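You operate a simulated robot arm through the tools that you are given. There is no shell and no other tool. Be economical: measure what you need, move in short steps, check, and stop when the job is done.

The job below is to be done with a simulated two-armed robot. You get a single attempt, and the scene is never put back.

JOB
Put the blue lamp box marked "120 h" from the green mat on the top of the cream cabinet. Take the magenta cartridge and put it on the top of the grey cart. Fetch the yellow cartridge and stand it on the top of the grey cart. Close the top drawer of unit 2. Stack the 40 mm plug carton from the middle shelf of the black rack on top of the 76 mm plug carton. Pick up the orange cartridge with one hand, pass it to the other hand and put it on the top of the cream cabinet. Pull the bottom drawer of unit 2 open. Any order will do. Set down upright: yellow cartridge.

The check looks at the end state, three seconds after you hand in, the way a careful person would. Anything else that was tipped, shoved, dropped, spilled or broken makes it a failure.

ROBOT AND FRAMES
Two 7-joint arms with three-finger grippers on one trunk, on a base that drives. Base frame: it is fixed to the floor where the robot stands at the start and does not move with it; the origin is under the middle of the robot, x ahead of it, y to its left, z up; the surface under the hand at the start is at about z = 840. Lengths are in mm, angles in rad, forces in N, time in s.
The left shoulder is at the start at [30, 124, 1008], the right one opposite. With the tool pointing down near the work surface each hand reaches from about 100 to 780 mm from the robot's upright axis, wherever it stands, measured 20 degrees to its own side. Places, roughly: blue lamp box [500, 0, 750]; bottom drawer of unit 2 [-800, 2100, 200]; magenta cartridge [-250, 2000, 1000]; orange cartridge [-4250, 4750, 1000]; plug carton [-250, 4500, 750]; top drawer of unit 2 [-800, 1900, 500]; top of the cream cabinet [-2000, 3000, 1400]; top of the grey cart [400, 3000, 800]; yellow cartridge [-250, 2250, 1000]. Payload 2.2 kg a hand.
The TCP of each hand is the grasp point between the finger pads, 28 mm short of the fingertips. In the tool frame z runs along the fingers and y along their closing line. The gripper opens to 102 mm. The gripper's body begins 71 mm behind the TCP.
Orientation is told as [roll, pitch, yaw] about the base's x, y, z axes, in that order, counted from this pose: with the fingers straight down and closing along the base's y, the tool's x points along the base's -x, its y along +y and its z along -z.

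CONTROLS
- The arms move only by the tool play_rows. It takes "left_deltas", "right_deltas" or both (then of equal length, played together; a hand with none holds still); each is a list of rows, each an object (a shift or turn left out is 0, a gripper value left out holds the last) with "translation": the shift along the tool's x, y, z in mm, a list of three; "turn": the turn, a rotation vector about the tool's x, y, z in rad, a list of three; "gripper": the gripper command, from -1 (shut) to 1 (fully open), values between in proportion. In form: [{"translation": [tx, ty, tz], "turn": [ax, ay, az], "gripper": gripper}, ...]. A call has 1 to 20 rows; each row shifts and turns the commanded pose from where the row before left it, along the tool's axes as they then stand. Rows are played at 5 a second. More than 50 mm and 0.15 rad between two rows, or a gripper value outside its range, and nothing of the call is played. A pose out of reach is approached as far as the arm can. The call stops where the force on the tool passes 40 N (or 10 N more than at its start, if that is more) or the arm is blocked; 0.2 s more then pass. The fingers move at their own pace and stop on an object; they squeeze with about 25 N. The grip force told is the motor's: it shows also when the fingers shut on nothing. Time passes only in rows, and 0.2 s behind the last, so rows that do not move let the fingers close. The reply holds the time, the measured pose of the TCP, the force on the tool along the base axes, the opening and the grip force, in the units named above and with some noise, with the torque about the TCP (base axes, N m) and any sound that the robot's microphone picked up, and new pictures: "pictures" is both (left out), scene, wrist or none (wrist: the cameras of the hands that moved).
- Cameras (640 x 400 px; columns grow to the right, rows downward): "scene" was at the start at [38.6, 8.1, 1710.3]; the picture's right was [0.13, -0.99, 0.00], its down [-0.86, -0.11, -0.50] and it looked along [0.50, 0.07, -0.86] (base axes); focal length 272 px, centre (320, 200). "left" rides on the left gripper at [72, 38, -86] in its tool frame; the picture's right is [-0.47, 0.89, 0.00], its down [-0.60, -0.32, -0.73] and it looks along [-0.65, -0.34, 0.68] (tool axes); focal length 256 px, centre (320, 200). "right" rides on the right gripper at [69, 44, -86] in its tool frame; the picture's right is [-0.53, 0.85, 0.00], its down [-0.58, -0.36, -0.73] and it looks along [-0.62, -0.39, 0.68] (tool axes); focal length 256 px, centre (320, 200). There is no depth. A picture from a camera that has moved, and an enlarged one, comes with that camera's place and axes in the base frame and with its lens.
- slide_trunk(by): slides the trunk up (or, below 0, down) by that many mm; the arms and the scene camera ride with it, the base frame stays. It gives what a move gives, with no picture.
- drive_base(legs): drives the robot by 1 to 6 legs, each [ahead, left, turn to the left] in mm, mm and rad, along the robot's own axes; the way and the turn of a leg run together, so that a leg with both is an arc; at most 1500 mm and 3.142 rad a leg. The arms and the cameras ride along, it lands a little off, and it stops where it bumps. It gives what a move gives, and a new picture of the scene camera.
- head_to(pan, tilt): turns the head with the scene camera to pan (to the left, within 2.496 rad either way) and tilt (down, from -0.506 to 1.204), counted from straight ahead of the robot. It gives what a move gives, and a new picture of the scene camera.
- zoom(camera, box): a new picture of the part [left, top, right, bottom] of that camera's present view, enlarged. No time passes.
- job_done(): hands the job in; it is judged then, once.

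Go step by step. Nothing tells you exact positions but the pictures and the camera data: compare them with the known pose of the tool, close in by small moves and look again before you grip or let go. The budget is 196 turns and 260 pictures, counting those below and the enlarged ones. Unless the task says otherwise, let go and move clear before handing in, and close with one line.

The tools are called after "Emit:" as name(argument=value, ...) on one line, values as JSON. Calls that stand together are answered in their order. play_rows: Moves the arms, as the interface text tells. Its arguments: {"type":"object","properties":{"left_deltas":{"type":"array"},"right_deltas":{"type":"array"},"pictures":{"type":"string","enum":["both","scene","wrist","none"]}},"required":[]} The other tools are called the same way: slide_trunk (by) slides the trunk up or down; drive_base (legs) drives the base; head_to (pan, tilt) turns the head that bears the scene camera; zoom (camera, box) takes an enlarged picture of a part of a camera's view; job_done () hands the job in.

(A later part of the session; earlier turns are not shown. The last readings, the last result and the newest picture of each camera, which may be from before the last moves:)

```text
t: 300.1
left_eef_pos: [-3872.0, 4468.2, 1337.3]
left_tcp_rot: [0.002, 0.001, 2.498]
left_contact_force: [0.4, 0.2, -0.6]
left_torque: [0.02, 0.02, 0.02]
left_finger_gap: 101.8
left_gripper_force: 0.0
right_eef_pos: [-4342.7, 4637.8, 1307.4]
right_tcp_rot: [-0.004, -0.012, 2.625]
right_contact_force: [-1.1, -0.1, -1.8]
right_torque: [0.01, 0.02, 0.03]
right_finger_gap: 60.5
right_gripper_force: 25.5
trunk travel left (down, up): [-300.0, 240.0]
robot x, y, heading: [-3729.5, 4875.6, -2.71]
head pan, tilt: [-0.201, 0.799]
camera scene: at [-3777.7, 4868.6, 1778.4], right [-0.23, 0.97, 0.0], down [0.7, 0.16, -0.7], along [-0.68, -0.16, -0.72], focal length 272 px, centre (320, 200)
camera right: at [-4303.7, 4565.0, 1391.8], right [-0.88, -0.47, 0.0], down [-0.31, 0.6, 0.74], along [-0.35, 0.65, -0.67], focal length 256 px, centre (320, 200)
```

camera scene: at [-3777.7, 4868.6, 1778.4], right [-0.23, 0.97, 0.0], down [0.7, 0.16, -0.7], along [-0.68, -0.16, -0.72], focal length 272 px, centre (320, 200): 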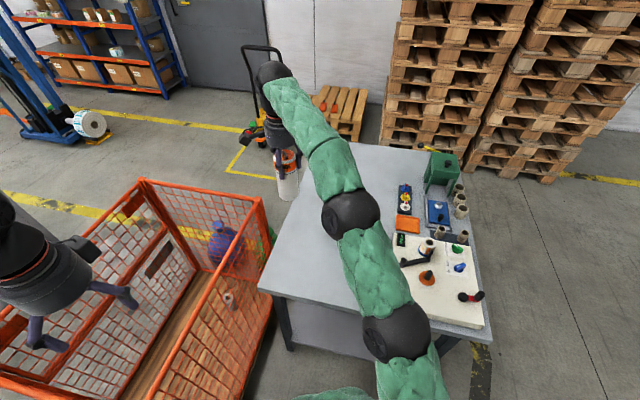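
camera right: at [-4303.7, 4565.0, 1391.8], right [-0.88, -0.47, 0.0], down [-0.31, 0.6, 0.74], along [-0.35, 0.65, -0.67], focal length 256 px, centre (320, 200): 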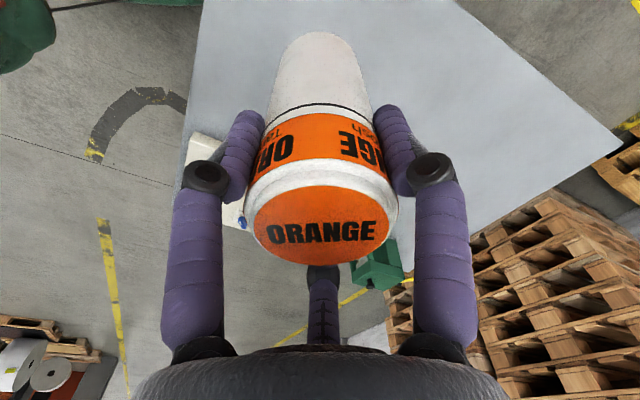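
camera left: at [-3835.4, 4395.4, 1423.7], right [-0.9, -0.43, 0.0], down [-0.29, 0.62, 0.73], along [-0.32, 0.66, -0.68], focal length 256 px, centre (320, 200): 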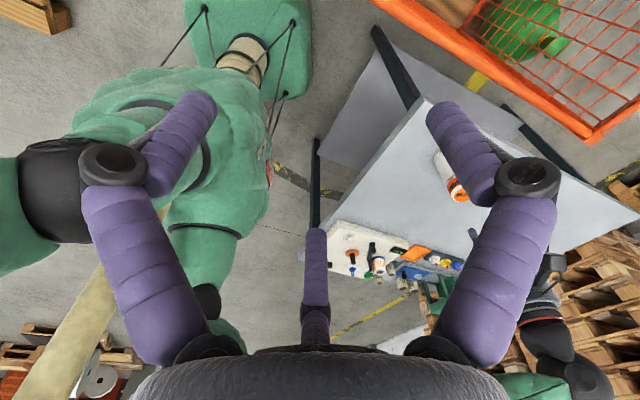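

Orange is held by its top end. I back away from the table, bring both hands to the middle, and turn them level towards each other.

Emit:
drive_base(legs=[[-420, 0, 0]])

Emit:
play_rows(right_deltas=[{"translation": [25.8, -36, 0]}, {"translation": [25.8, -36, 0]}, {"translation": [25.8, -36, 0]}, {"translation": [25.8, -36, 0]}, {"turn": [-0.0835, 0.116, 0]}, {"turn": [-0.0835, 0.116, 0]}, {"turn": [-0.0835, 0.116, 0]}, {"turn": [-0.0835, 0.116, 0]}, {"turn": [-0.0835, 0.116, 0]}, {"turn": [-0.0835, 0.116, 0]}, {"turn": [-0.0835, 0.116, 0]}, {"turn": [-0.0835, 0.116, 0]}, {"turn": [-0.0835, 0.116, 0]}, {"turn": [-0.0835, 0.116, 0]}, {"turn": [-0.0835, 0.116, 0]}, {}], left_deltas=[{"translation": [-21.4, 39.6, 7.5]}, {"translation": [-21.4, 39.6, 7.5]}, {"translation": [-21.4, 39.6, 7.5]}, {"translation": [-21.4, 39.6, 7.5]}, {"turn": [0.068, -0.1258, 0]}, {"turn": [0.068, -0.1258, 0]}, {"turn": [0.068, -0.1258, 0]}, {"turn": [0.068, -0.1258, 0]}, {"turn": [0.068, -0.1258, 0]}, {"turn": [0.068, -0.1258, 0]}, {"turn": [0.068, -0.1258, 0]}, {"turn": [0.068, -0.1258, 0]}, {"turn": [0.068, -0.1258, 0]}, {"turn": [0.068, -0.1258, 0]}, {"turn": [0.068, -0.1258, 0]}, {}], pictures="both")

```text
t: 302.8
left_eef_pos: [-3477.5, 4647.9, 1336.8]
left_tcp_rot: [0.002, -0.003, 2.501]
left_contact_force: [1.2, -0.1, -0.2]
left_torque: [-0.01, 0.02, -0.02]
left_finger_gap: 102.0
left_gripper_force: 0.1
right_eef_pos: [-3948.2, 4817.7, 1306.7]
right_tcp_rot: [-0.002, -0.012, 2.628]
right_contact_force: [-0.8, -0.6, -1.3]
right_torque: [-0.01, 0.02, 0.02]
right_finger_gap: 60.6
right_gripper_force: 25.3
trunk travel left (down, up): [-300.0, 240.0]
robot x, y, heading: [-3337.3, 5056.7, -2.711]
head pan, tilt: [-0.201, 0.799]
camera scene: at [-3383.7, 5049.7, 1778.4], right [-0.23, 0.97, 0.0], down [0.7, 0.16, -0.7], along [-0.68, -0.16, -0.72], focal length 272 px, centre (320, 200)
```

scene: 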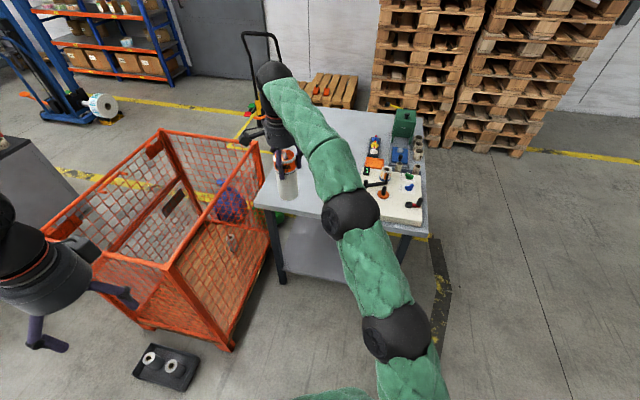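

```text
t: 306.2
left_eef_pos: [-3641.4, 4571.7, 1308.0]
left_tcp_rot: [-1.582, -1.077, -2.7]
left_contact_force: [0.5, 0.3, 0.0]
left_torque: [0.01, 0.03, -0.03]
left_finger_gap: 101.7
left_gripper_force: 0.0
right_eef_pos: [-3788.5, 4892.6, 1305.4]
right_tcp_rot: [1.557, 0.941, -2.722]
right_contact_force: [0.3, 0.6, -1.2]
right_torque: [0.06, 0.01, -0.05]
right_finger_gap: 60.4
right_gripper_force: 25.3
trunk travel left (down, up): [-300.0, 240.0]
robot x, y, heading: [-3329.4, 5054.1, -2.712]
head pan, tilt: [-0.201, 0.799]
camera scene: at [-3383.7, 5049.9, 1778.5], right [-0.23, 0.97, 0.0], down [0.7, 0.16, -0.7], along [-0.68, -0.16, -0.72], focal length 272 px, centre (320, 200)
camera right: at [-3819.0, 4971.9, 1388.1], right [-0.91, -0.42, 0.07], down [-0.35, 0.65, -0.67], along [0.24, -0.63, -0.74], focal length 256 px, centre (320, 200)
camera left: at [-3604.7, 4495.0, 1225.7], right [-0.91, -0.42, -0.01], down [0.3, -0.67, 0.68], along [-0.29, 0.61, 0.73], focal length 256 px, centre (320, 200)
```

scene: 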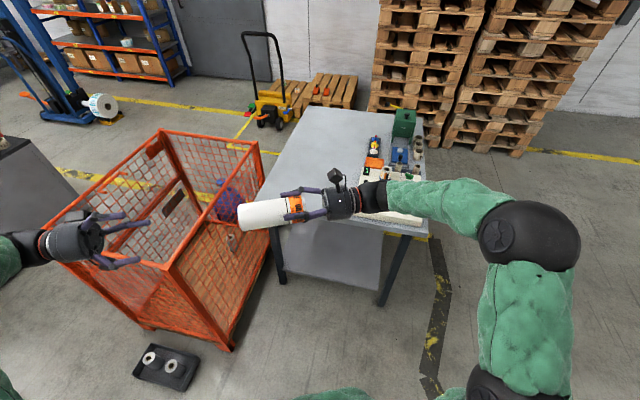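
right: 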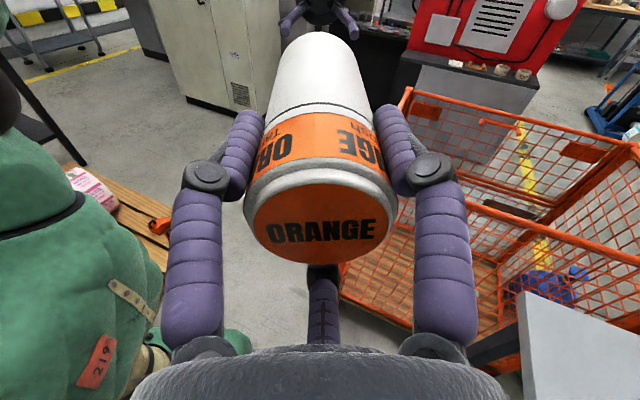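
left: 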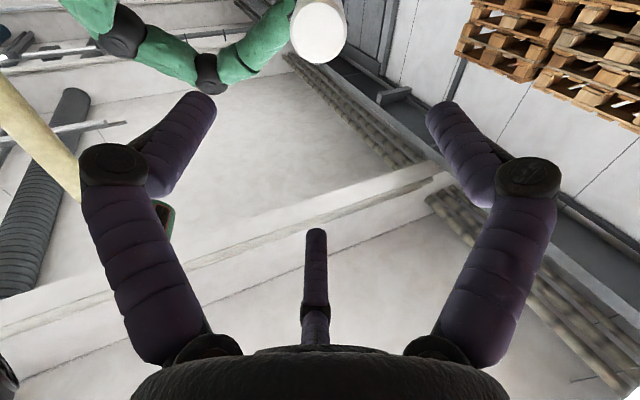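

Both hands face each other on the same axis, and the can's bottom is free, about 267 mm from the left hand's grip point. I advance the left hand 185 mm and look.

Emit:
play_rows(left_deltas=[{"translation": [3.5, 1.9, 45]}, {"translation": [0, 0, 45]}, {"translation": [0, 0, 45]}, {"translation": [0, 0, 45]}, {}], pictures="both")

```text
t: 307.4
left_eef_pos: [-3716.6, 4734.6, 1303.1]
left_tcp_rot: [-1.581, -1.078, -2.701]
left_contact_force: [0.9, -0.5, 0.1]
left_torque: [0.0, -0.03, 0.02]
left_finger_gap: 101.7
left_gripper_force: 0.0
right_eef_pos: [-3789.5, 4890.9, 1306.1]
right_tcp_rot: [1.554, 0.942, -2.724]
right_contact_force: [-0.7, -0.1, -1.5]
right_torque: [0.07, 0.03, -0.03]
right_finger_gap: 60.5
right_gripper_force: 25.1
trunk travel left (down, up): [-300.0, 240.0]
robot x, y, heading: [-3335.6, 5054.3, -2.709]
head pan, tilt: [-0.201, 0.799]
camera scene: at [-3384.1, 5048.4, 1778.4], right [-0.23, 0.97, 0.0], down [0.7, 0.17, -0.7], along [-0.68, -0.16, -0.72], focal length 272 px, centre (320, 200)
camera left: at [-3679.2, 4656.6, 1220.8], right [-0.91, -0.42, -0.01], down [0.3, -0.67, 0.68], along [-0.29, 0.61, 0.73], focal length 256 px, centre (320, 200)
```

scene: 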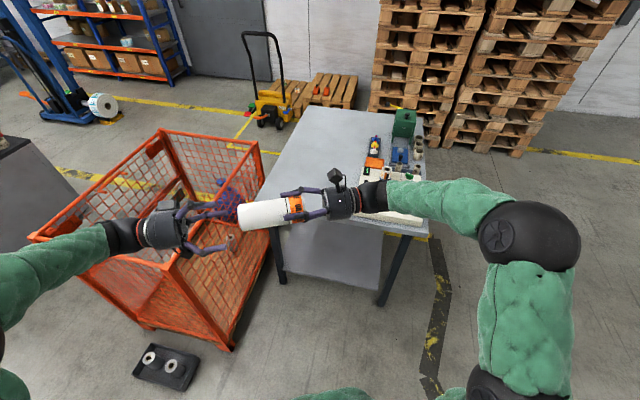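
left: 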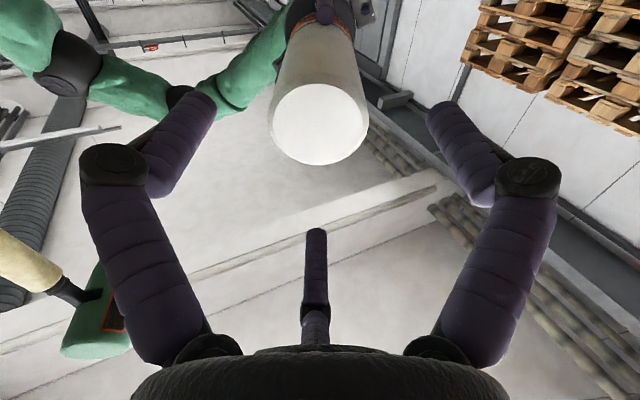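

The can's bottom is centred, 58 mm ahead of the left grip point. I advance 80 mm and close the left hand.

Emit:
play_rows(left_deltas=[{"translation": [0, 0, 40]}, {"translation": [0, 0, 40]}, {}, {"gripper": -1}, {}, {}, {}, {}, {}], pictures="both")

```text
t: 309.4
left_eef_pos: [-3751.4, 4804.6, 1306.3]
left_tcp_rot: [-1.578, -1.074, -2.706]
left_contact_force: [23.8, -3.0, -5.2]
left_torque: [-0.26, -0.01, -1.05]
left_finger_gap: 61.7
left_gripper_force: 25.2
right_eef_pos: [-3790.4, 4892.6, 1305.8]
right_tcp_rot: [1.554, 0.942, -2.726]
right_contact_force: [-23.0, 3.0, 4.0]
right_torque: [-0.18, -0.18, -0.93]
right_finger_gap: 60.7
right_gripper_force: 24.6
trunk travel left (down, up): [-300.0, 240.0]
robot x, y, heading: [-3333.7, 5055.1, -2.705]
head pan, tilt: [-0.201, 0.799]
camera scene: at [-3384.5, 5049.4, 1778.4], right [-0.23, 0.97, 0.0], down [0.7, 0.16, -0.7], along [-0.68, -0.16, -0.72], focal length 272 px, centre (320, 200)
camera left: at [-3714.9, 4728.2, 1223.4], right [-0.91, -0.42, -0.01], down [0.3, -0.67, 0.68], along [-0.29, 0.61, 0.73], focal length 256 px, centre (320, 200)
```

scene: 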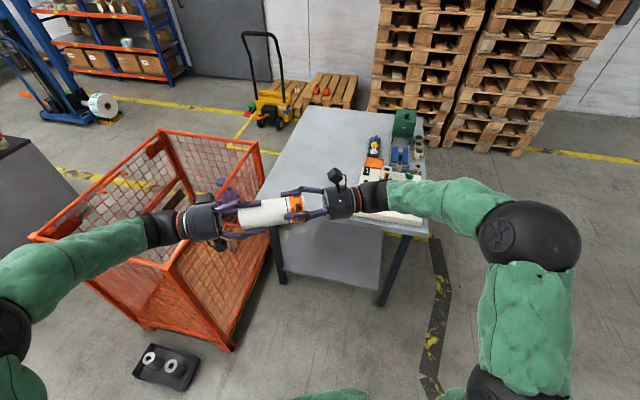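
left: 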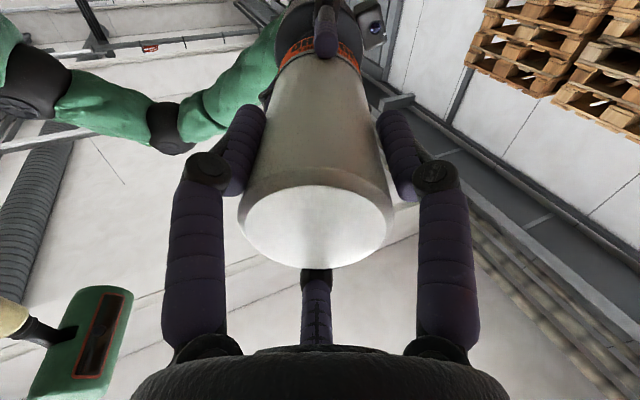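

The left hand holds the can. I open the right hand and withdraw it.

Emit:
play_rows(right_deltas=[{"gripper": 1}, {}, {}, {"translation": [0, 0, -40]}, {"translation": [0, 0, -45]}, {"translation": [0, 0, -45]}, {}], pictures="both")

```text
t: 311.0
left_eef_pos: [-3751.7, 4804.0, 1305.1]
left_tcp_rot: [-1.579, -1.075, -2.7]
left_contact_force: [0.2, 1.0, 0.4]
left_torque: [-0.07, -0.01, 0.01]
left_finger_gap: 60.2
left_gripper_force: 24.7
right_eef_pos: [-3842.9, 5007.9, 1307.4]
right_tcp_rot: [1.552, 0.942, -2.725]
right_contact_force: [0.2, 0.3, -0.1]
right_torque: [-0.01, -0.04, -0.03]
right_finger_gap: 102.1
right_gripper_force: 0.0
trunk travel left (down, up): [-300.0, 240.0]
robot x, y, heading: [-3331.3, 5051.1, -2.707]
head pan, tilt: [-0.201, 0.799]
camera scene: at [-3384.0, 5048.4, 1778.4], right [-0.23, 0.97, 0.0], down [0.7, 0.17, -0.7], along [-0.68, -0.16, -0.72], focal length 272 px, centre (320, 200)
camera right: at [-3874.3, 5087.7, 1391.2], right [-0.91, -0.42, 0.06], down [-0.35, 0.65, -0.67], along [0.24, -0.63, -0.74], focal length 256 px, centre (320, 200)
```

scene: 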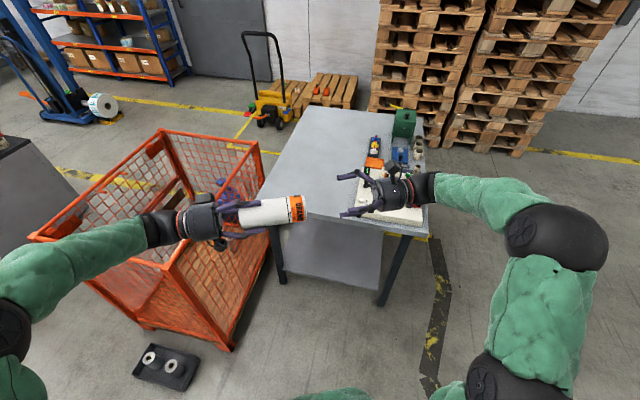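
right: 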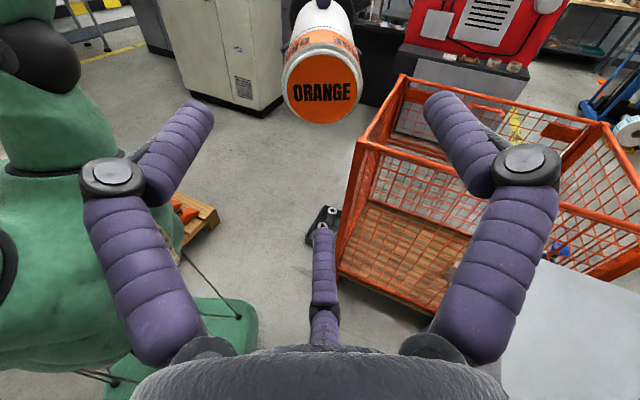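

The hand-over is done. I turn both hands back to pointing down.

Emit:
play_rows(right_deltas=[{"translation": [0, 0, -45]}, {"translation": [0, 0, -45]}, {"turn": [0.0835, -0.116, 0]}, {"turn": [0.0835, -0.116, 0]}, {"turn": [0.0835, -0.116, 0]}, {"turn": [0.0835, -0.116, 0]}, {"turn": [0.0835, -0.116, 0]}, {"turn": [0.0835, -0.116, 0]}, {"turn": [0.0835, -0.116, 0]}, {"turn": [0.0835, -0.116, 0]}, {"turn": [0.0835, -0.116, 0]}, {"turn": [0.0835, -0.116, 0]}, {"turn": [0.0835, -0.116, 0]}, {}], left_deltas=[{"translation": [0, 0, -45]}, {"translation": [0, 0, -45]}, {"turn": [-0.068, 0.1258, 0]}, {"turn": [-0.068, 0.1258, 0]}, {"turn": [-0.068, 0.1258, 0]}, {"turn": [-0.068, 0.1258, 0]}, {"turn": [-0.068, 0.1258, 0]}, {"turn": [-0.068, 0.1258, 0]}, {"turn": [-0.068, 0.1258, 0]}, {"turn": [-0.068, 0.1258, 0]}, {"turn": [-0.068, 0.1258, 0]}, {"turn": [-0.068, 0.1258, 0]}, {"turn": [-0.068, 0.1258, 0]}, {}], pictures="scene")

```text
t: 314.0
left_eef_pos: [-3713.4, 4727.0, 1303.8]
left_tcp_rot: [0.003, -0.001, 2.499]
left_contact_force: [0.2, 0.5, -1.1]
left_torque: [-0.01, 0.02, -0.01]
left_finger_gap: 60.6
left_gripper_force: 25.3
right_eef_pos: [-3880.7, 5092.1, 1306.0]
right_tcp_rot: [-0.003, -0.015, 2.626]
right_contact_force: [-0.7, -0.1, -0.5]
right_torque: [-0.01, 0.03, 0.02]
right_finger_gap: 102.0
right_gripper_force: 0.0
trunk travel left (down, up): [-300.0, 240.0]
robot x, y, heading: [-3335.4, 5054.3, -2.707]
head pan, tilt: [-0.201, 0.799]
camera scene: at [-3384.2, 5049.4, 1778.4], right [-0.23, 0.97, 0.0], down [0.7, 0.16, -0.7], along [-0.68, -0.16, -0.72], focal length 272 px, centre (320, 200)
```

scene: 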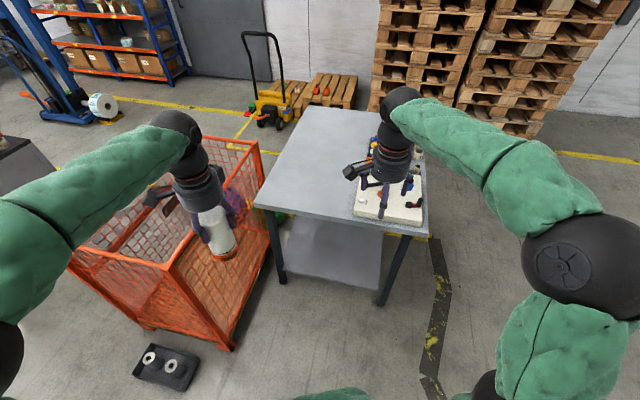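

I tuck the right hand back, lift the can higher, raise the trunk and drive to the cabinet.

Emit:
play_rows(right_deltas=[{"translation": [29, -40.6, 0]}, {"translation": [29, -40.6, 0]}, {"translation": [29, -40.6, 0]}, {"translation": [29, -40.6, 0]}, {}], left_deltas=[{"translation": [0, 0, -40]}, {"translation": [0, 0, -40]}, {"translation": [0, 0, -40]}, {"translation": [0, 0, -20]}, {}], pictures="none")

Emit:
slide_trunk(by=240)

Emit:
drive_base(legs=[[0, 0, 1.147], [0, 80, 0], [1330, 0, 0], [0, 740, 0]])

Emit:
head_to(pan=0.15, tilt=0.85)

```text
t: 315.2
left_eef_pos: [-3715.4, 4726.9, 1444.0]
left_tcp_rot: [0.0, 0.001, 2.499]
left_contact_force: [-1.1, -0.5, -2.1]
left_torque: [0.01, -0.04, 0.0]
left_finger_gap: 60.5
left_gripper_force: 25.0
right_eef_pos: [-3701.3, 5174.0, 1307.7]
right_tcp_rot: [-0.006, -0.01, 2.626]
right_contact_force: [-1.2, 0.4, 0.2]
right_torque: [-0.01, -0.03, -0.04]
right_finger_gap: 102.1
right_gripper_force: 0.0
trunk travel left (down, up): [-300.0, 240.0]
robot x, y, heading: [-3332.8, 5055.3, -2.708]
head pan, tilt: [-0.201, 0.799]
```

```text
t: 317.7
left_eef_pos: [-3712.7, 4728.6, 1684.2]
left_tcp_rot: [0.002, 0.001, 2.499]
left_contact_force: [0.8, 0.0, -1.4]
left_torque: [0.01, -0.02, 0.0]
left_finger_gap: 60.3
left_gripper_force: 24.7
right_eef_pos: [-3701.0, 5175.2, 1547.3]
right_tcp_rot: [-0.002, -0.013, 2.627]
right_contact_force: [0.0, 0.0, -0.6]
right_torque: [-0.02, -0.02, -0.01]
right_finger_gap: 101.8
right_gripper_force: 0.0
trunk travel left (down, up): [-540.0, 0.0]
robot x, y, heading: [-3335.9, 5054.6, -2.709]
head pan, tilt: [-0.201, 0.799]
```

```text
t: 331.6
left_eef_pos: [-2326.0, 3269.0, 1683.8]
left_tcp_rot: [0.002, -0.002, -2.614]
left_contact_force: [-0.8, -0.6, -1.0]
left_torque: [0.01, 0.0, 0.02]
left_finger_gap: 60.1
left_gripper_force: 25.0
right_eef_pos: [-2732.8, 3453.8, 1546.1]
right_tcp_rot: [0.0, -0.012, -2.485]
right_contact_force: [0.8, -0.2, 0.4]
right_torque: [0.0, -0.01, -0.02]
right_finger_gap: 102.3
right_gripper_force: 0.1
trunk travel left (down, up): [-540.0, 0.0]
robot x, y, heading: [-2481.4, 3741.8, -1.54]
head pan, tilt: [-0.201, 0.799]
camera scene: at [-2494.0, 3693.8, 2018.4], right [-0.99, 0.17, 0.0], down [0.12, 0.71, -0.7], along [-0.12, -0.69, -0.72], focal length 272 px, centre (320, 200)
```

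scene: 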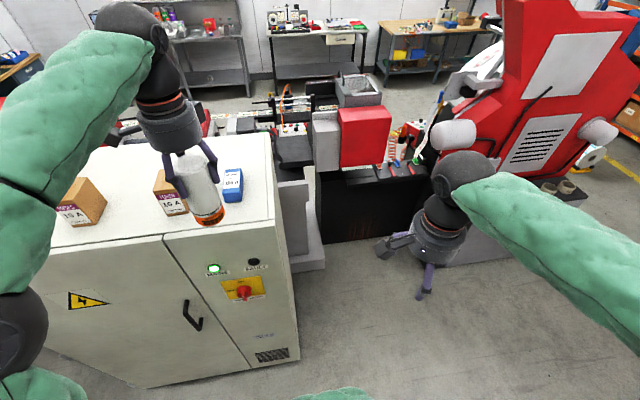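

```text
t: 332.4
left_eef_pos: [-2325.1, 3268.3, 1684.4]
left_tcp_rot: [0.001, -0.001, -2.613]
left_contact_force: [0.2, -0.5, -2.7]
left_torque: [-0.01, 0.02, 0.04]
left_finger_gap: 60.6
left_gripper_force: 24.8
right_eef_pos: [-2732.7, 3453.6, 1547.4]
right_tcp_rot: [-0.003, -0.012, -2.485]
right_contact_force: [-0.4, 0.0, 0.0]
right_torque: [-0.02, 0.0, -0.01]
right_finger_gap: 101.7
right_gripper_force: 0.0
trunk travel left (down, up): [-540.0, 0.0]
robot x, y, heading: [-2479.7, 3745.0, -1.54]
head pan, tilt: [0.15, 0.85]
camera scene: at [-2465.5, 3696.4, 2014.4], right [-0.98, -0.18, 0.0], down [-0.14, 0.74, -0.66], along [0.12, -0.65, -0.75], focal length 272 px, centre (320, 200)
```

scene: 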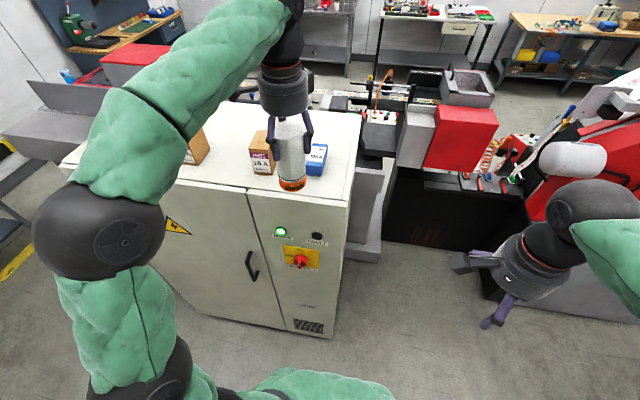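

I'll put orange behind the lamp at about [-2330, 2880]. I move the base closer and carry the can over.

Emit:
drive_base(legs=[[130, 0, -0.03]])

Emit:
play_rows(left_deltas=[{"translation": [-22, 36.9, 0]}, {"translation": [-22, 36.9, 0]}, {"translation": [-22, 36.9, 0]}, {"translation": [-22, 36.9, 0]}, {"translation": [-22, 36.9, 0]}, {"translation": [-22, 36.9, 0]}, {}], pictures="both")

```text
t: 333.7
left_eef_pos: [-2339.7, 3134.1, 1684.3]
left_tcp_rot: [0.003, -0.001, -2.648]
left_contact_force: [0.0, 0.4, -1.6]
left_torque: [-0.06, 0.01, 0.0]
left_finger_gap: 60.1
left_gripper_force: 24.9
right_eef_pos: [-2740.3, 3334.4, 1546.5]
right_tcp_rot: [-0.001, -0.015, -2.519]
right_contact_force: [0.3, 0.9, 0.9]
right_torque: [-0.03, 0.0, -0.01]
right_finger_gap: 101.8
right_gripper_force: 0.1
trunk travel left (down, up): [-540.0, 0.0]
robot x, y, heading: [-2480.1, 3610.3, -1.569]
head pan, tilt: [0.15, 0.85]
camera scene: at [-2465.1, 3567.7, 2014.4], right [-0.99, -0.15, 0.0], down [-0.11, 0.74, -0.66], along [0.1, -0.65, -0.75], focal length 272 px, centre (320, 200)
```

scene: 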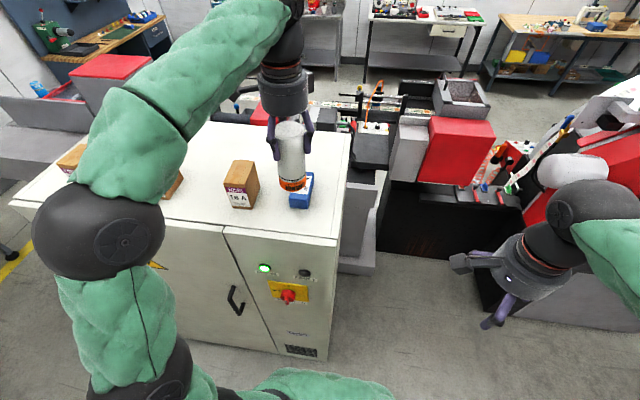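

```text
t: 335.3
left_eef_pos: [-2342.9, 2987.8, 1634.8]
left_tcp_rot: [0.001, -0.001, -2.646]
left_contact_force: [-0.1, 0.5, -0.7]
left_torque: [-0.02, -0.02, -0.03]
left_finger_gap: 60.3
left_gripper_force: 24.8
left hand out of reach, approached as far as the arm can: row 3, 4, 5, 6
right_eef_pos: [-2739.8, 3332.6, 1547.1]
right_tcp_rot: [-0.002, -0.012, -2.521]
right_contact_force: [-0.7, 0.1, 1.0]
right_torque: [-0.02, 0.01, 0.0]
right_finger_gap: 102.2
right_gripper_force: 0.1
trunk travel left (down, up): [-540.0, 0.0]
robot x, y, heading: [-2479.4, 3616.3, -1.571]
head pan, tilt: [0.15, 0.85]
camera scene: at [-2465.0, 3567.6, 2014.4], right [-0.99, -0.15, 0.0], down [-0.11, 0.74, -0.66], along [0.1, -0.65, -0.75], focal length 272 px, centre (320, 200)
camera left: at [-2261.7, 2989.2, 1721.2], right [0.01, -1.0, 0.0], down [-0.68, -0.01, 0.73], along [-0.73, -0.01, -0.68], focal length 256 px, centre (320, 200)
```

scene: 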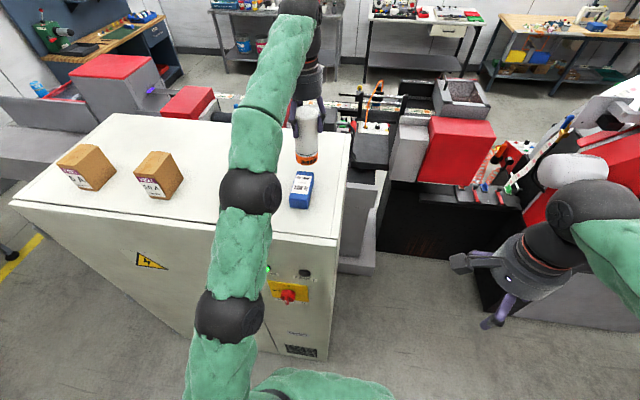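
left: 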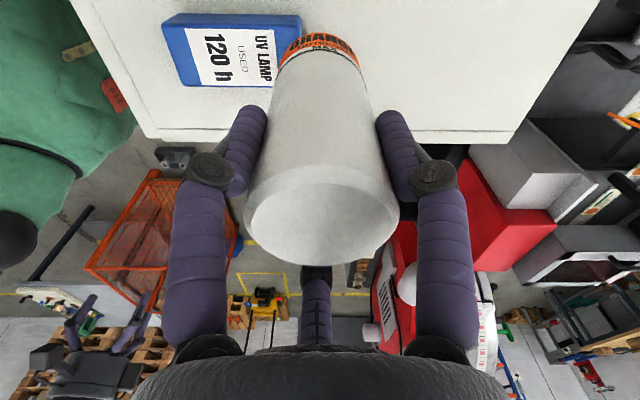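

At this height the reach is limited. I move the base 50 mm nearer and go forward while descending.

Emit:
drive_base(legs=[[50, 0, 0]])

Emit:
play_rows(left_deltas=[{"translation": [-14.3, 26.4, 15]}, {"translation": [-14.3, 26.4, 15]}, {}], pictures="wrist")

```text
t: 336.2
left_eef_pos: [-2343.3, 2943.7, 1637.9]
left_tcp_rot: [0.007, -0.005, -2.647]
left_contact_force: [0.5, 0.6, -0.9]
left_torque: [-0.05, -0.01, 0.02]
left_finger_gap: 60.6
left_gripper_force: 25.5
right_eef_pos: [-2740.5, 3290.7, 1548.8]
right_tcp_rot: [0.002, -0.015, -2.521]
right_contact_force: [-0.7, 0.8, 0.7]
right_torque: [-0.07, -0.01, 0.02]
right_finger_gap: 102.2
right_gripper_force: 0.0
trunk travel left (down, up): [-540.0, 0.0]
robot x, y, heading: [-2475.1, 3564.3, -1.574]
head pan, tilt: [0.15, 0.85]
camera scene: at [-2465.2, 3525.2, 2014.6], right [-0.99, -0.15, 0.0], down [-0.11, 0.74, -0.66], along [0.1, -0.66, -0.75], focal length 272 px, centre (320, 200)
```

scene: 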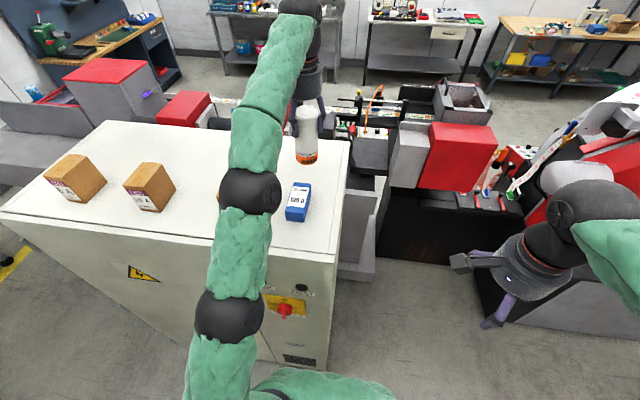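

```text
t: 337.0
left_eef_pos: [-2344.9, 2909.2, 1594.4]
left_tcp_rot: [0.003, 0.0, -2.648]
left_contact_force: [0.1, 0.1, -1.3]
left_torque: [0.05, 0.01, 0.02]
left_finger_gap: 60.2
left_gripper_force: 25.0
left hand out of reach, approached as far as the arm can: row 1, 2
right_eef_pos: [-2741.5, 3281.9, 1547.4]
right_tcp_rot: [-0.001, -0.012, -2.52]
right_contact_force: [0.1, 0.1, 1.2]
right_torque: [0.04, 0.01, 0.02]
right_finger_gap: 102.0
right_gripper_force: 0.1
trunk travel left (down, up): [-540.0, 0.0]
robot x, y, heading: [-2477.5, 3564.8, -1.572]
head pan, tilt: [0.15, 0.85]
camera left: at [-2262.8, 2910.5, 1680.2], right [0.01, -1.0, 0.0], down [-0.68, 0.0, 0.73], along [-0.73, -0.01, -0.68], focal length 256 px, centre (320, 200)
```

left: 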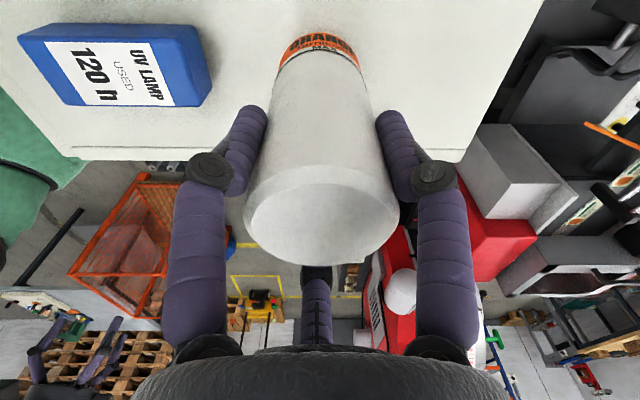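

Clear of the lamp. I lower to contact.

Emit:
play_rows(left_deltas=[{"translation": [0, 0, 20]}, {"translation": [0, 0, 10]}, {"translation": [0, 0, 6]}, {"translation": [0, 0, 6]}, {}], pictures="scene")

```text
t: 338.2
left_eef_pos: [-2342.0, 2911.1, 1558.5]
left_tcp_rot: [0.006, -0.005, -2.646]
left_contact_force: [0.7, -5.1, 18.9]
left_torque: [-0.11, -0.1, -0.04]
left_finger_gap: 60.5
left_gripper_force: 25.3
right_eef_pos: [-2741.0, 3284.7, 1547.6]
right_tcp_rot: [-0.002, -0.014, -2.52]
right_contact_force: [-0.4, -0.8, 1.0]
right_torque: [-0.05, 0.0, -0.01]
right_finger_gap: 102.3
right_gripper_force: 0.1
trunk travel left (down, up): [-540.0, 0.0]
robot x, y, heading: [-2479.6, 3566.0, -1.569]
head pan, tilt: [0.15, 0.85]
camera scene: at [-2465.2, 3518.8, 2014.5], right [-0.99, -0.15, 0.0], down [-0.11, 0.74, -0.66], along [0.1, -0.65, -0.75], focal length 272 px, centre (320, 200)
```

scene: 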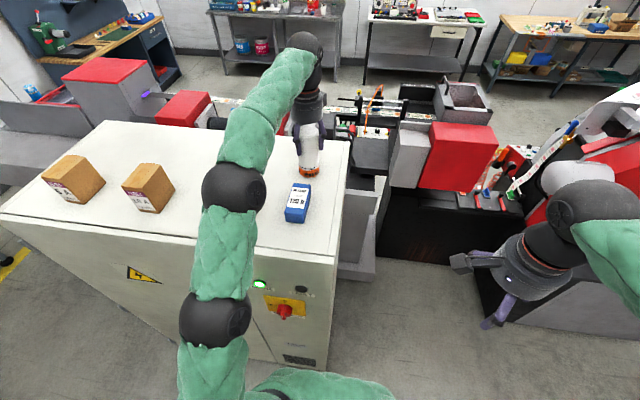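

It stands on the cabinet (19 N). I open and rise carefully.

Emit:
play_rows(left_deltas=[{"gripper": 1}, {}, {}, {"translation": [0, 0, -20]}, {"translation": [0, 0, -20]}, {}], pictures="wrist")

```text
t: 339.6
left_eef_pos: [-2341.4, 2910.9, 1594.7]
left_tcp_rot: [0.001, -0.003, -2.648]
left_contact_force: [0.1, -0.7, 0.0]
left_torque: [0.01, 0.04, 0.0]
left_finger_gap: 102.0
left_gripper_force: 0.2
right_eef_pos: [-2741.8, 3283.6, 1548.1]
right_tcp_rot: [-0.004, -0.011, -2.52]
right_contact_force: [0.8, -0.4, -0.8]
right_torque: [0.02, 0.03, 0.0]
right_finger_gap: 101.9
right_gripper_force: 0.0
trunk travel left (down, up): [-540.0, 0.0]
robot x, y, heading: [-2477.4, 3567.7, -1.57]
head pan, tilt: [0.15, 0.85]
camera left: at [-2260.7, 2912.2, 1681.4], right [0.01, -1.0, 0.0], down [-0.68, 0.0, 0.73], along [-0.73, -0.01, -0.68], focal length 256 px, centre (320, 200)
```

left: 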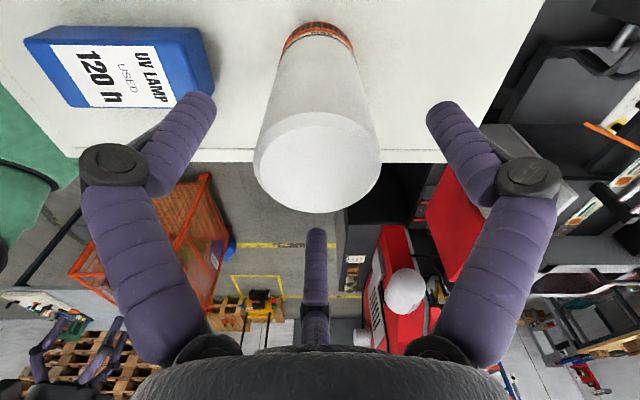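

It stands freely. I keep rising, easing back a little.

Emit:
play_rows(left_deltas=[{"translation": [1, -2, -10]}, {"translation": [1, -2, -10]}, {"translation": [2, -3, -12]}, {}], pictures="wrist")

```text
t: 340.6
left_eef_pos: [-2341.1, 2928.3, 1622.1]
left_tcp_rot: [0.004, -0.002, -2.646]
left_contact_force: [-0.1, -0.2, -0.5]
left_torque: [-0.04, 0.03, 0.03]
left_finger_gap: 102.0
left_gripper_force: 0.0
left hand out of reach, approached as far as the arm can: row 1, 3
right_eef_pos: [-2740.4, 3283.6, 1547.1]
right_tcp_rot: [-0.001, -0.012, -2.521]
right_contact_force: [-0.3, -1.2, 0.6]
right_torque: [0.01, -0.02, 0.01]
right_finger_gap: 102.1
right_gripper_force: 0.0
trunk travel left (down, up): [-540.0, 0.0]
robot x, y, heading: [-2476.8, 3570.0, -1.574]
head pan, tilt: [0.15, 0.85]
camera left: at [-2258.5, 2929.4, 1708.8], right [0.01, -1.0, 0.0], down [-0.68, 0.0, 0.73], along [-0.73, -0.01, -0.68], focal length 256 px, centre (320, 200)
```

left: 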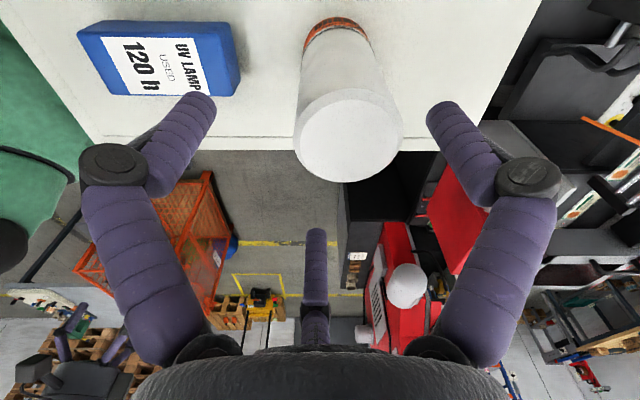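

The fingertips are above the can's top (about z 1581). I withdraw up and back.

Emit:
play_rows(left_deltas=[{"translation": [6, -10, -15]}, {"translation": [10, -20, -15]}, {"translation": [20, -38, -10]}, {"translation": [22, -40, 0]}, {"translation": [22, -40, 0]}, {"translation": [22, -40, 0]}, {"translation": [22, -40, 0]}, {"translation": [22, -40, 0]}, {}], pictures="scene")

```text
t: 342.6
left_eef_pos: [-2336.8, 3232.6, 1657.1]
left_tcp_rot: [0.003, -0.001, -2.647]
left_contact_force: [-0.2, -0.1, 0.0]
left_torque: [0.01, -0.03, -0.04]
left_finger_gap: 102.2
left_gripper_force: 0.0
right_eef_pos: [-2742.1, 3283.1, 1547.9]
right_tcp_rot: [-0.002, -0.013, -2.521]
right_contact_force: [0.1, -0.4, -0.6]
right_torque: [0.04, -0.03, -0.01]
right_finger_gap: 102.1
right_gripper_force: 0.1
trunk travel left (down, up): [-540.0, 0.0]
robot x, y, heading: [-2480.5, 3566.7, -1.572]
head pan, tilt: [0.15, 0.85]
camera scene: at [-2465.7, 3515.4, 2014.3], right [-0.99, -0.15, 0.0], down [-0.11, 0.74, -0.66], along [0.1, -0.65, -0.75], focal length 272 px, centre (320, 200)
```

scene: 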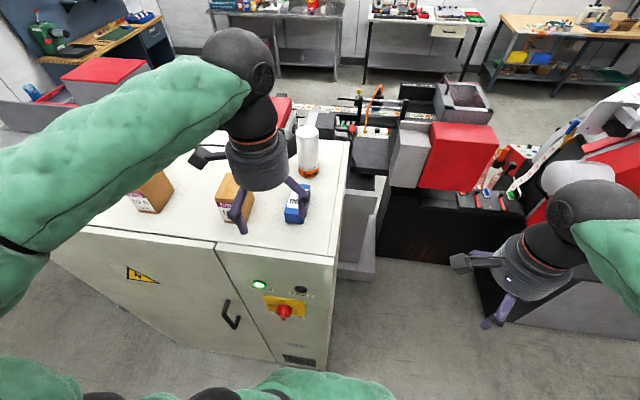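

The orange cartridge stands on the cabinet behind the lamp. Last is the plug cartons on the black rack: I back off, drive east and turn to face the rack.

Emit:
drive_base(legs=[[-190, 0, 0], [0, 1300, 0], [0, 850, 0], [0, 0, 1.571], [0, 0, 1.571]])

Emit:
slide_trunk(by=-290)

Emit:
head_to(pan=-0.1, tilt=0.7)

```text
t: 362.2
left_eef_pos: [-454.1, 4051.0, 1658.9]
left_tcp_rot: [0.003, -0.004, 0.509]
left_contact_force: [-0.8, -0.3, -0.9]
left_torque: [-0.02, 0.01, 0.03]
left_finger_gap: 102.1
left_gripper_force: 0.1
right_eef_pos: [-48.1, 4004.9, 1547.5]
right_tcp_rot: [-0.002, -0.01, 0.635]
right_contact_force: [0.2, 0.2, 0.9]
right_torque: [0.03, 0.01, 0.02]
right_finger_gap: 101.9
right_gripper_force: 0.1
trunk travel left (down, up): [-540.0, 0.0]
robot x, y, heading: [-307.1, 3719.3, 1.582]
head pan, tilt: [0.15, 0.85]
camera scene: at [-317.8, 3765.9, 2014.4], right [0.99, 0.16, 0.0], down [0.12, -0.74, -0.66], along [-0.11, 0.65, -0.75], focal length 272 px, centre (320, 200)
```

scene: 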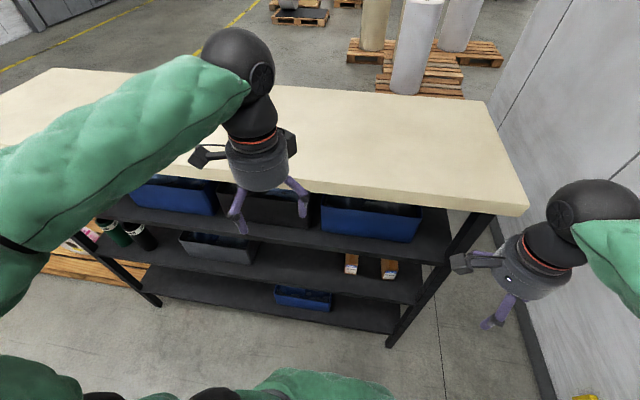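

```text
t: 365.1
left_eef_pos: [-454.1, 4050.0, 1368.7]
left_tcp_rot: [0.002, -0.004, 0.509]
left_contact_force: [0.2, -0.4, 0.1]
left_torque: [0.0, -0.02, 0.0]
left_finger_gap: 102.0
left_gripper_force: 0.1
right_eef_pos: [-49.1, 4004.2, 1257.2]
right_tcp_rot: [0.0, -0.012, 0.636]
right_contact_force: [0.3, 0.1, 0.1]
right_torque: [-0.03, 0.03, 0.02]
right_finger_gap: 102.1
right_gripper_force: 0.1
trunk travel left (down, up): [-250.0, 290.0]
robot x, y, heading: [-306.7, 3718.4, 1.581]
head pan, tilt: [0.15, 0.85]
```

```text
t: 365.9
left_eef_pos: [-454.7, 4047.4, 1368.5]
left_tcp_rot: [0.005, -0.004, 0.507]
left_contact_force: [-0.6, -1.0, 0.4]
left_torque: [-0.02, 0.02, 0.0]
left_finger_gap: 101.8
left_gripper_force: 0.0
right_eef_pos: [-48.9, 4004.5, 1258.0]
right_tcp_rot: [-0.002, -0.012, 0.636]
right_contact_force: [-0.5, 0.0, 0.4]
right_torque: [0.02, 0.0, -0.04]
right_finger_gap: 102.2
right_gripper_force: 0.0
trunk travel left (down, up): [-250.0, 290.0]
robot x, y, heading: [-307.5, 3715.9, 1.58]
head pan, tilt: [-0.099, 0.7]
camera scene: at [-297.9, 3773.3, 1736.6], right [1.0, -0.09, 0.0], down [-0.06, -0.64, -0.76], along [0.07, 0.76, -0.64], focal length 272 px, centre (320, 200)
```

scene: 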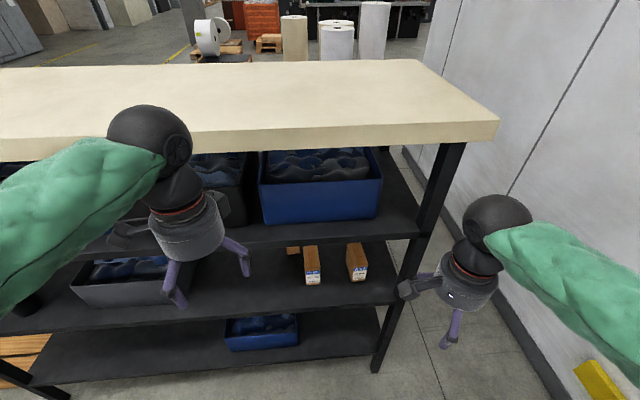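

I move the left hand aside, lower the trunk and zoom in on the cartons.

Emit:
play_rows(left_deltas=[{"translation": [45.7, -3.2, 0]}, {"translation": [45.7, -3.2, 0]}, {"translation": [45.7, -3.2, 0]}, {"translation": [45.7, -3.2, 0]}, {"translation": [45.7, -3.2, 0]}, {"translation": [45.7, -3.2, 0]}, {}], pictures="none")

Emit:
slide_trunk(by=-250)

Emit:
head_to(pan=0.0, tilt=0.65)

Emit:
zoom(camera="scene", box=[240, 120, 400, 220])

```text
t: 367.5
left_eef_pos: [-681.0, 3898.8, 1366.9]
left_tcp_rot: [0.003, -0.002, 0.51]
left_contact_force: [-1.2, 0.0, 0.5]
left_torque: [-0.02, 0.0, -0.01]
left_finger_gap: 102.0
left_gripper_force: 0.1
right_eef_pos: [-48.9, 4004.5, 1257.3]
right_tcp_rot: [-0.002, -0.012, 0.636]
right_contact_force: [0.2, 0.4, -0.3]
right_torque: [-0.02, -0.02, 0.01]
right_finger_gap: 102.1
right_gripper_force: 0.0
trunk travel left (down, up): [-250.0, 290.0]
robot x, y, heading: [-308.7, 3722.0, 1.583]
head pan, tilt: [-0.099, 0.7]
```

```text
t: 370.1
left_eef_pos: [-680.3, 3897.7, 1116.4]
left_tcp_rot: [0.004, -0.003, 0.509]
left_contact_force: [0.6, -0.3, 0.5]
left_torque: [-0.02, 0.0, 0.02]
left_finger_gap: 102.0
left_gripper_force: 0.1
right_eef_pos: [-48.9, 4004.3, 1007.4]
right_tcp_rot: [-0.003, -0.012, 0.635]
right_contact_force: [-0.3, -0.5, 0.7]
right_torque: [-0.02, 0.0, 0.0]
right_finger_gap: 102.0
right_gripper_force: 0.0
trunk travel left (down, up): [0.0, 540.0]
robot x, y, heading: [-307.3, 3717.7, 1.587]
head pan, tilt: [-0.099, 0.7]
```

```text
t: 370.7
left_eef_pos: [-680.8, 3898.7, 1115.7]
left_tcp_rot: [0.003, -0.001, 0.508]
left_contact_force: [-0.8, -0.1, 0.5]
left_torque: [-0.02, 0.02, -0.01]
left_finger_gap: 101.7
left_gripper_force: 0.1
right_eef_pos: [-50.2, 4005.0, 1006.5]
right_tcp_rot: [-0.001, -0.011, 0.636]
right_contact_force: [0.3, 0.6, 0.4]
right_torque: [0.01, 0.03, -0.02]
right_finger_gap: 101.7
right_gripper_force: 0.1
trunk travel left (down, up): [0.0, 540.0]
robot x, y, heading: [-306.8, 3718.0, 1.581]
head pan, tilt: [0.0, 0.649]
camera scene: at [-306.2, 3775.4, 1491.0], right [1.0, 0.01, 0.0], down [0.01, -0.6, -0.8], along [-0.01, 0.8, -0.6], focal length 272 px, centre (320, 200)
```

scene: 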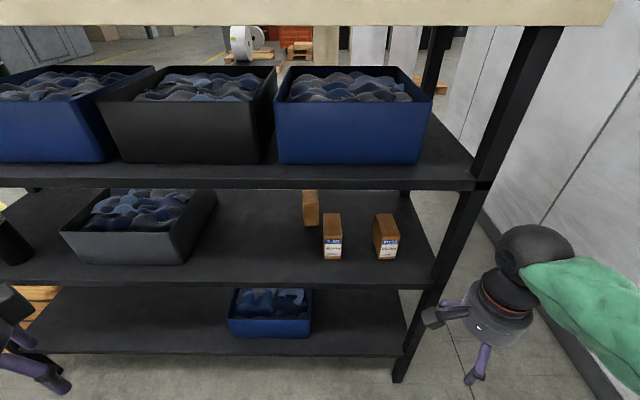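

```text
4.00 times, centred on (320, 170) of scene
camera zoom: at [-306.2, 3775.4, 1491.0], right [1.0, 0.01, 0.0], down [0.01, -0.6, -0.8], along [-0.01, 0.8, -0.6], focal length 1090 px, centre (320, 320)
```

zoom: 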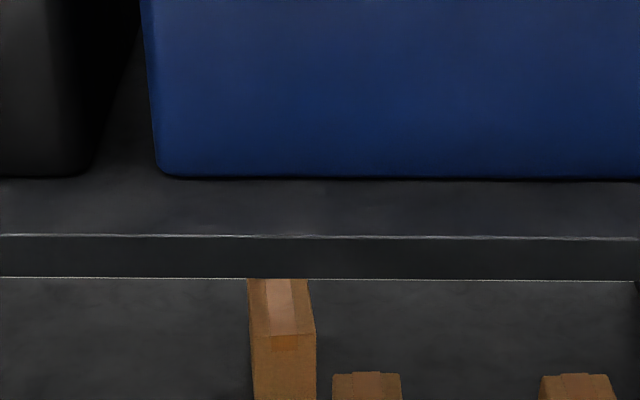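

Emit:
zoom(camera="scene", box=[280, 180, 424, 270])

```text
4.44 times, centred on (352, 225) of scene
camera zoom: at [-306.2, 3775.4, 1491.0], right [1.0, 0.01, 0.0], down [0.01, -0.6, -0.8], along [-0.01, 0.8, -0.6], focal length 1211 px, centre (178, 89)
```

zoom: 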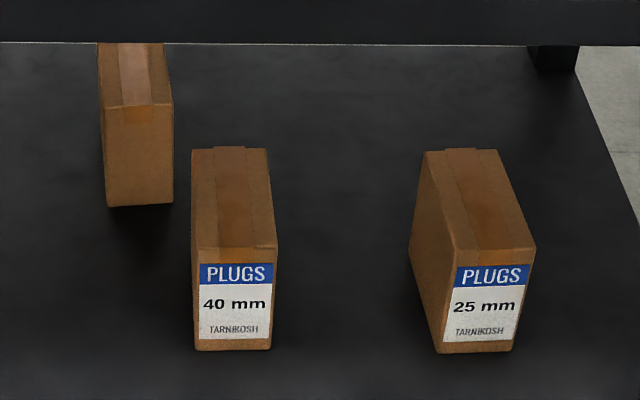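

The labels read "40 mm" at about [-269, 4449] and "25 mm" to its right. A third carton behind, at about [-352, 4626], shows no label from here. I go round the rack's right end to read its back.

Emit:
drive_base(legs=[[150, 0, 0], [0, -800, 0], [1150, 0, 0]])

Emit:
head_to(pan=1.7, tilt=0.45)

Emit:
zoom(camera="scene", box=[200, 100, 440, 250])

```text
t: 377.9
left_eef_pos: [137.5, 4277.7, 1116.9]
left_tcp_rot: [-0.009, 0.004, 0.518]
left_contact_force: [0.4, -5.0, -0.9]
left_torque: [0.5, 0.01, 0.39]
left_finger_gap: 102.0
left_gripper_force: 0.1
right_eef_pos: [770.1, 4380.9, 1007.5]
right_tcp_rot: [-0.002, -0.011, 0.62]
right_contact_force: [-0.3, -0.5, 0.1]
right_torque: [0.01, 0.02, -0.02]
right_finger_gap: 101.8
right_gripper_force: 0.0
trunk travel left (down, up): [0.0, 540.0]
robot x, y, heading: [506.6, 4101.4, 1.567]
head pan, tilt: [0.0, 0.649]
stopped in leg 3: the force on the tool passed its limit at 119 N (the readings are from after the stop); the commanded pose is now the measured one
camera scene: at [509.7, 4155.6, 1491.1], right [1.0, 0.0, 0.0], down [0.0, -0.6, -0.8], along [0.0, 0.8, -0.6], focal length 272 px, centre (320, 200)
```

scene: 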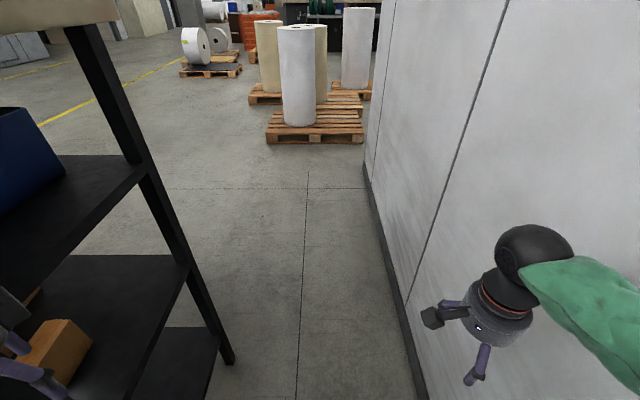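

```text
t: 379.6
left_eef_pos: [136.0, 4279.3, 1117.0]
left_tcp_rot: [-0.01, 0.005, 0.517]
left_contact_force: [-0.8, -10.1, 2.2]
left_torque: [1.0, 0.1, 0.74]
left_finger_gap: 102.0
left_gripper_force: 0.0
right_eef_pos: [769.7, 4380.4, 1006.8]
right_tcp_rot: [-0.004, -0.012, 0.619]
right_contact_force: [0.6, 0.1, -0.1]
right_torque: [0.03, -0.02, 0.02]
right_finger_gap: 102.1
right_gripper_force: 0.1
trunk travel left (down, up): [0.0, 540.0]
robot x, y, heading: [506.8, 4102.5, 1.571]
head pan, tilt: [1.7, 0.45]
camera scene: at [418.1, 4056.8, 1508.8], right [-0.12, 0.99, 0.0], down [0.43, 0.06, -0.9], along [-0.89, -0.11, -0.44], focal length 272 px, centre (320, 200)
```

scene: 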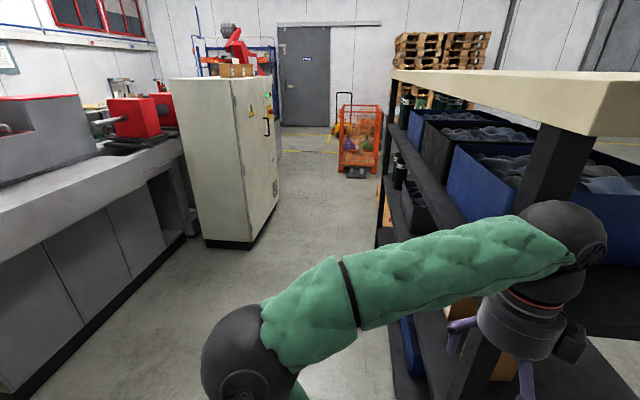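

```text
2.67 times, centred on (320, 175) of scene
camera zoom: at [418.1, 4056.8, 1508.8], right [-0.12, 0.99, 0.0], down [0.43, 0.06, -0.9], along [-0.89, -0.11, -0.44], focal length 726 px, centre (320, 267)
```

zoom: 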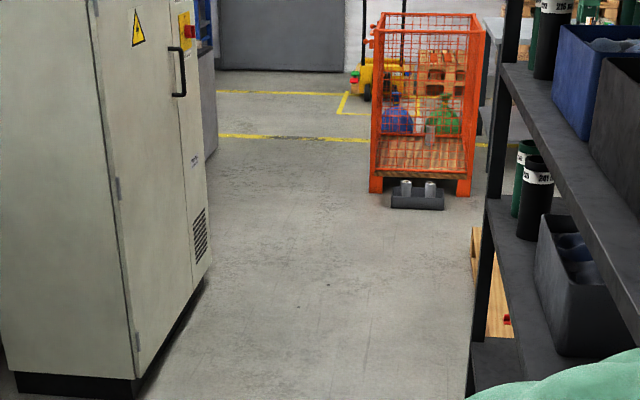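

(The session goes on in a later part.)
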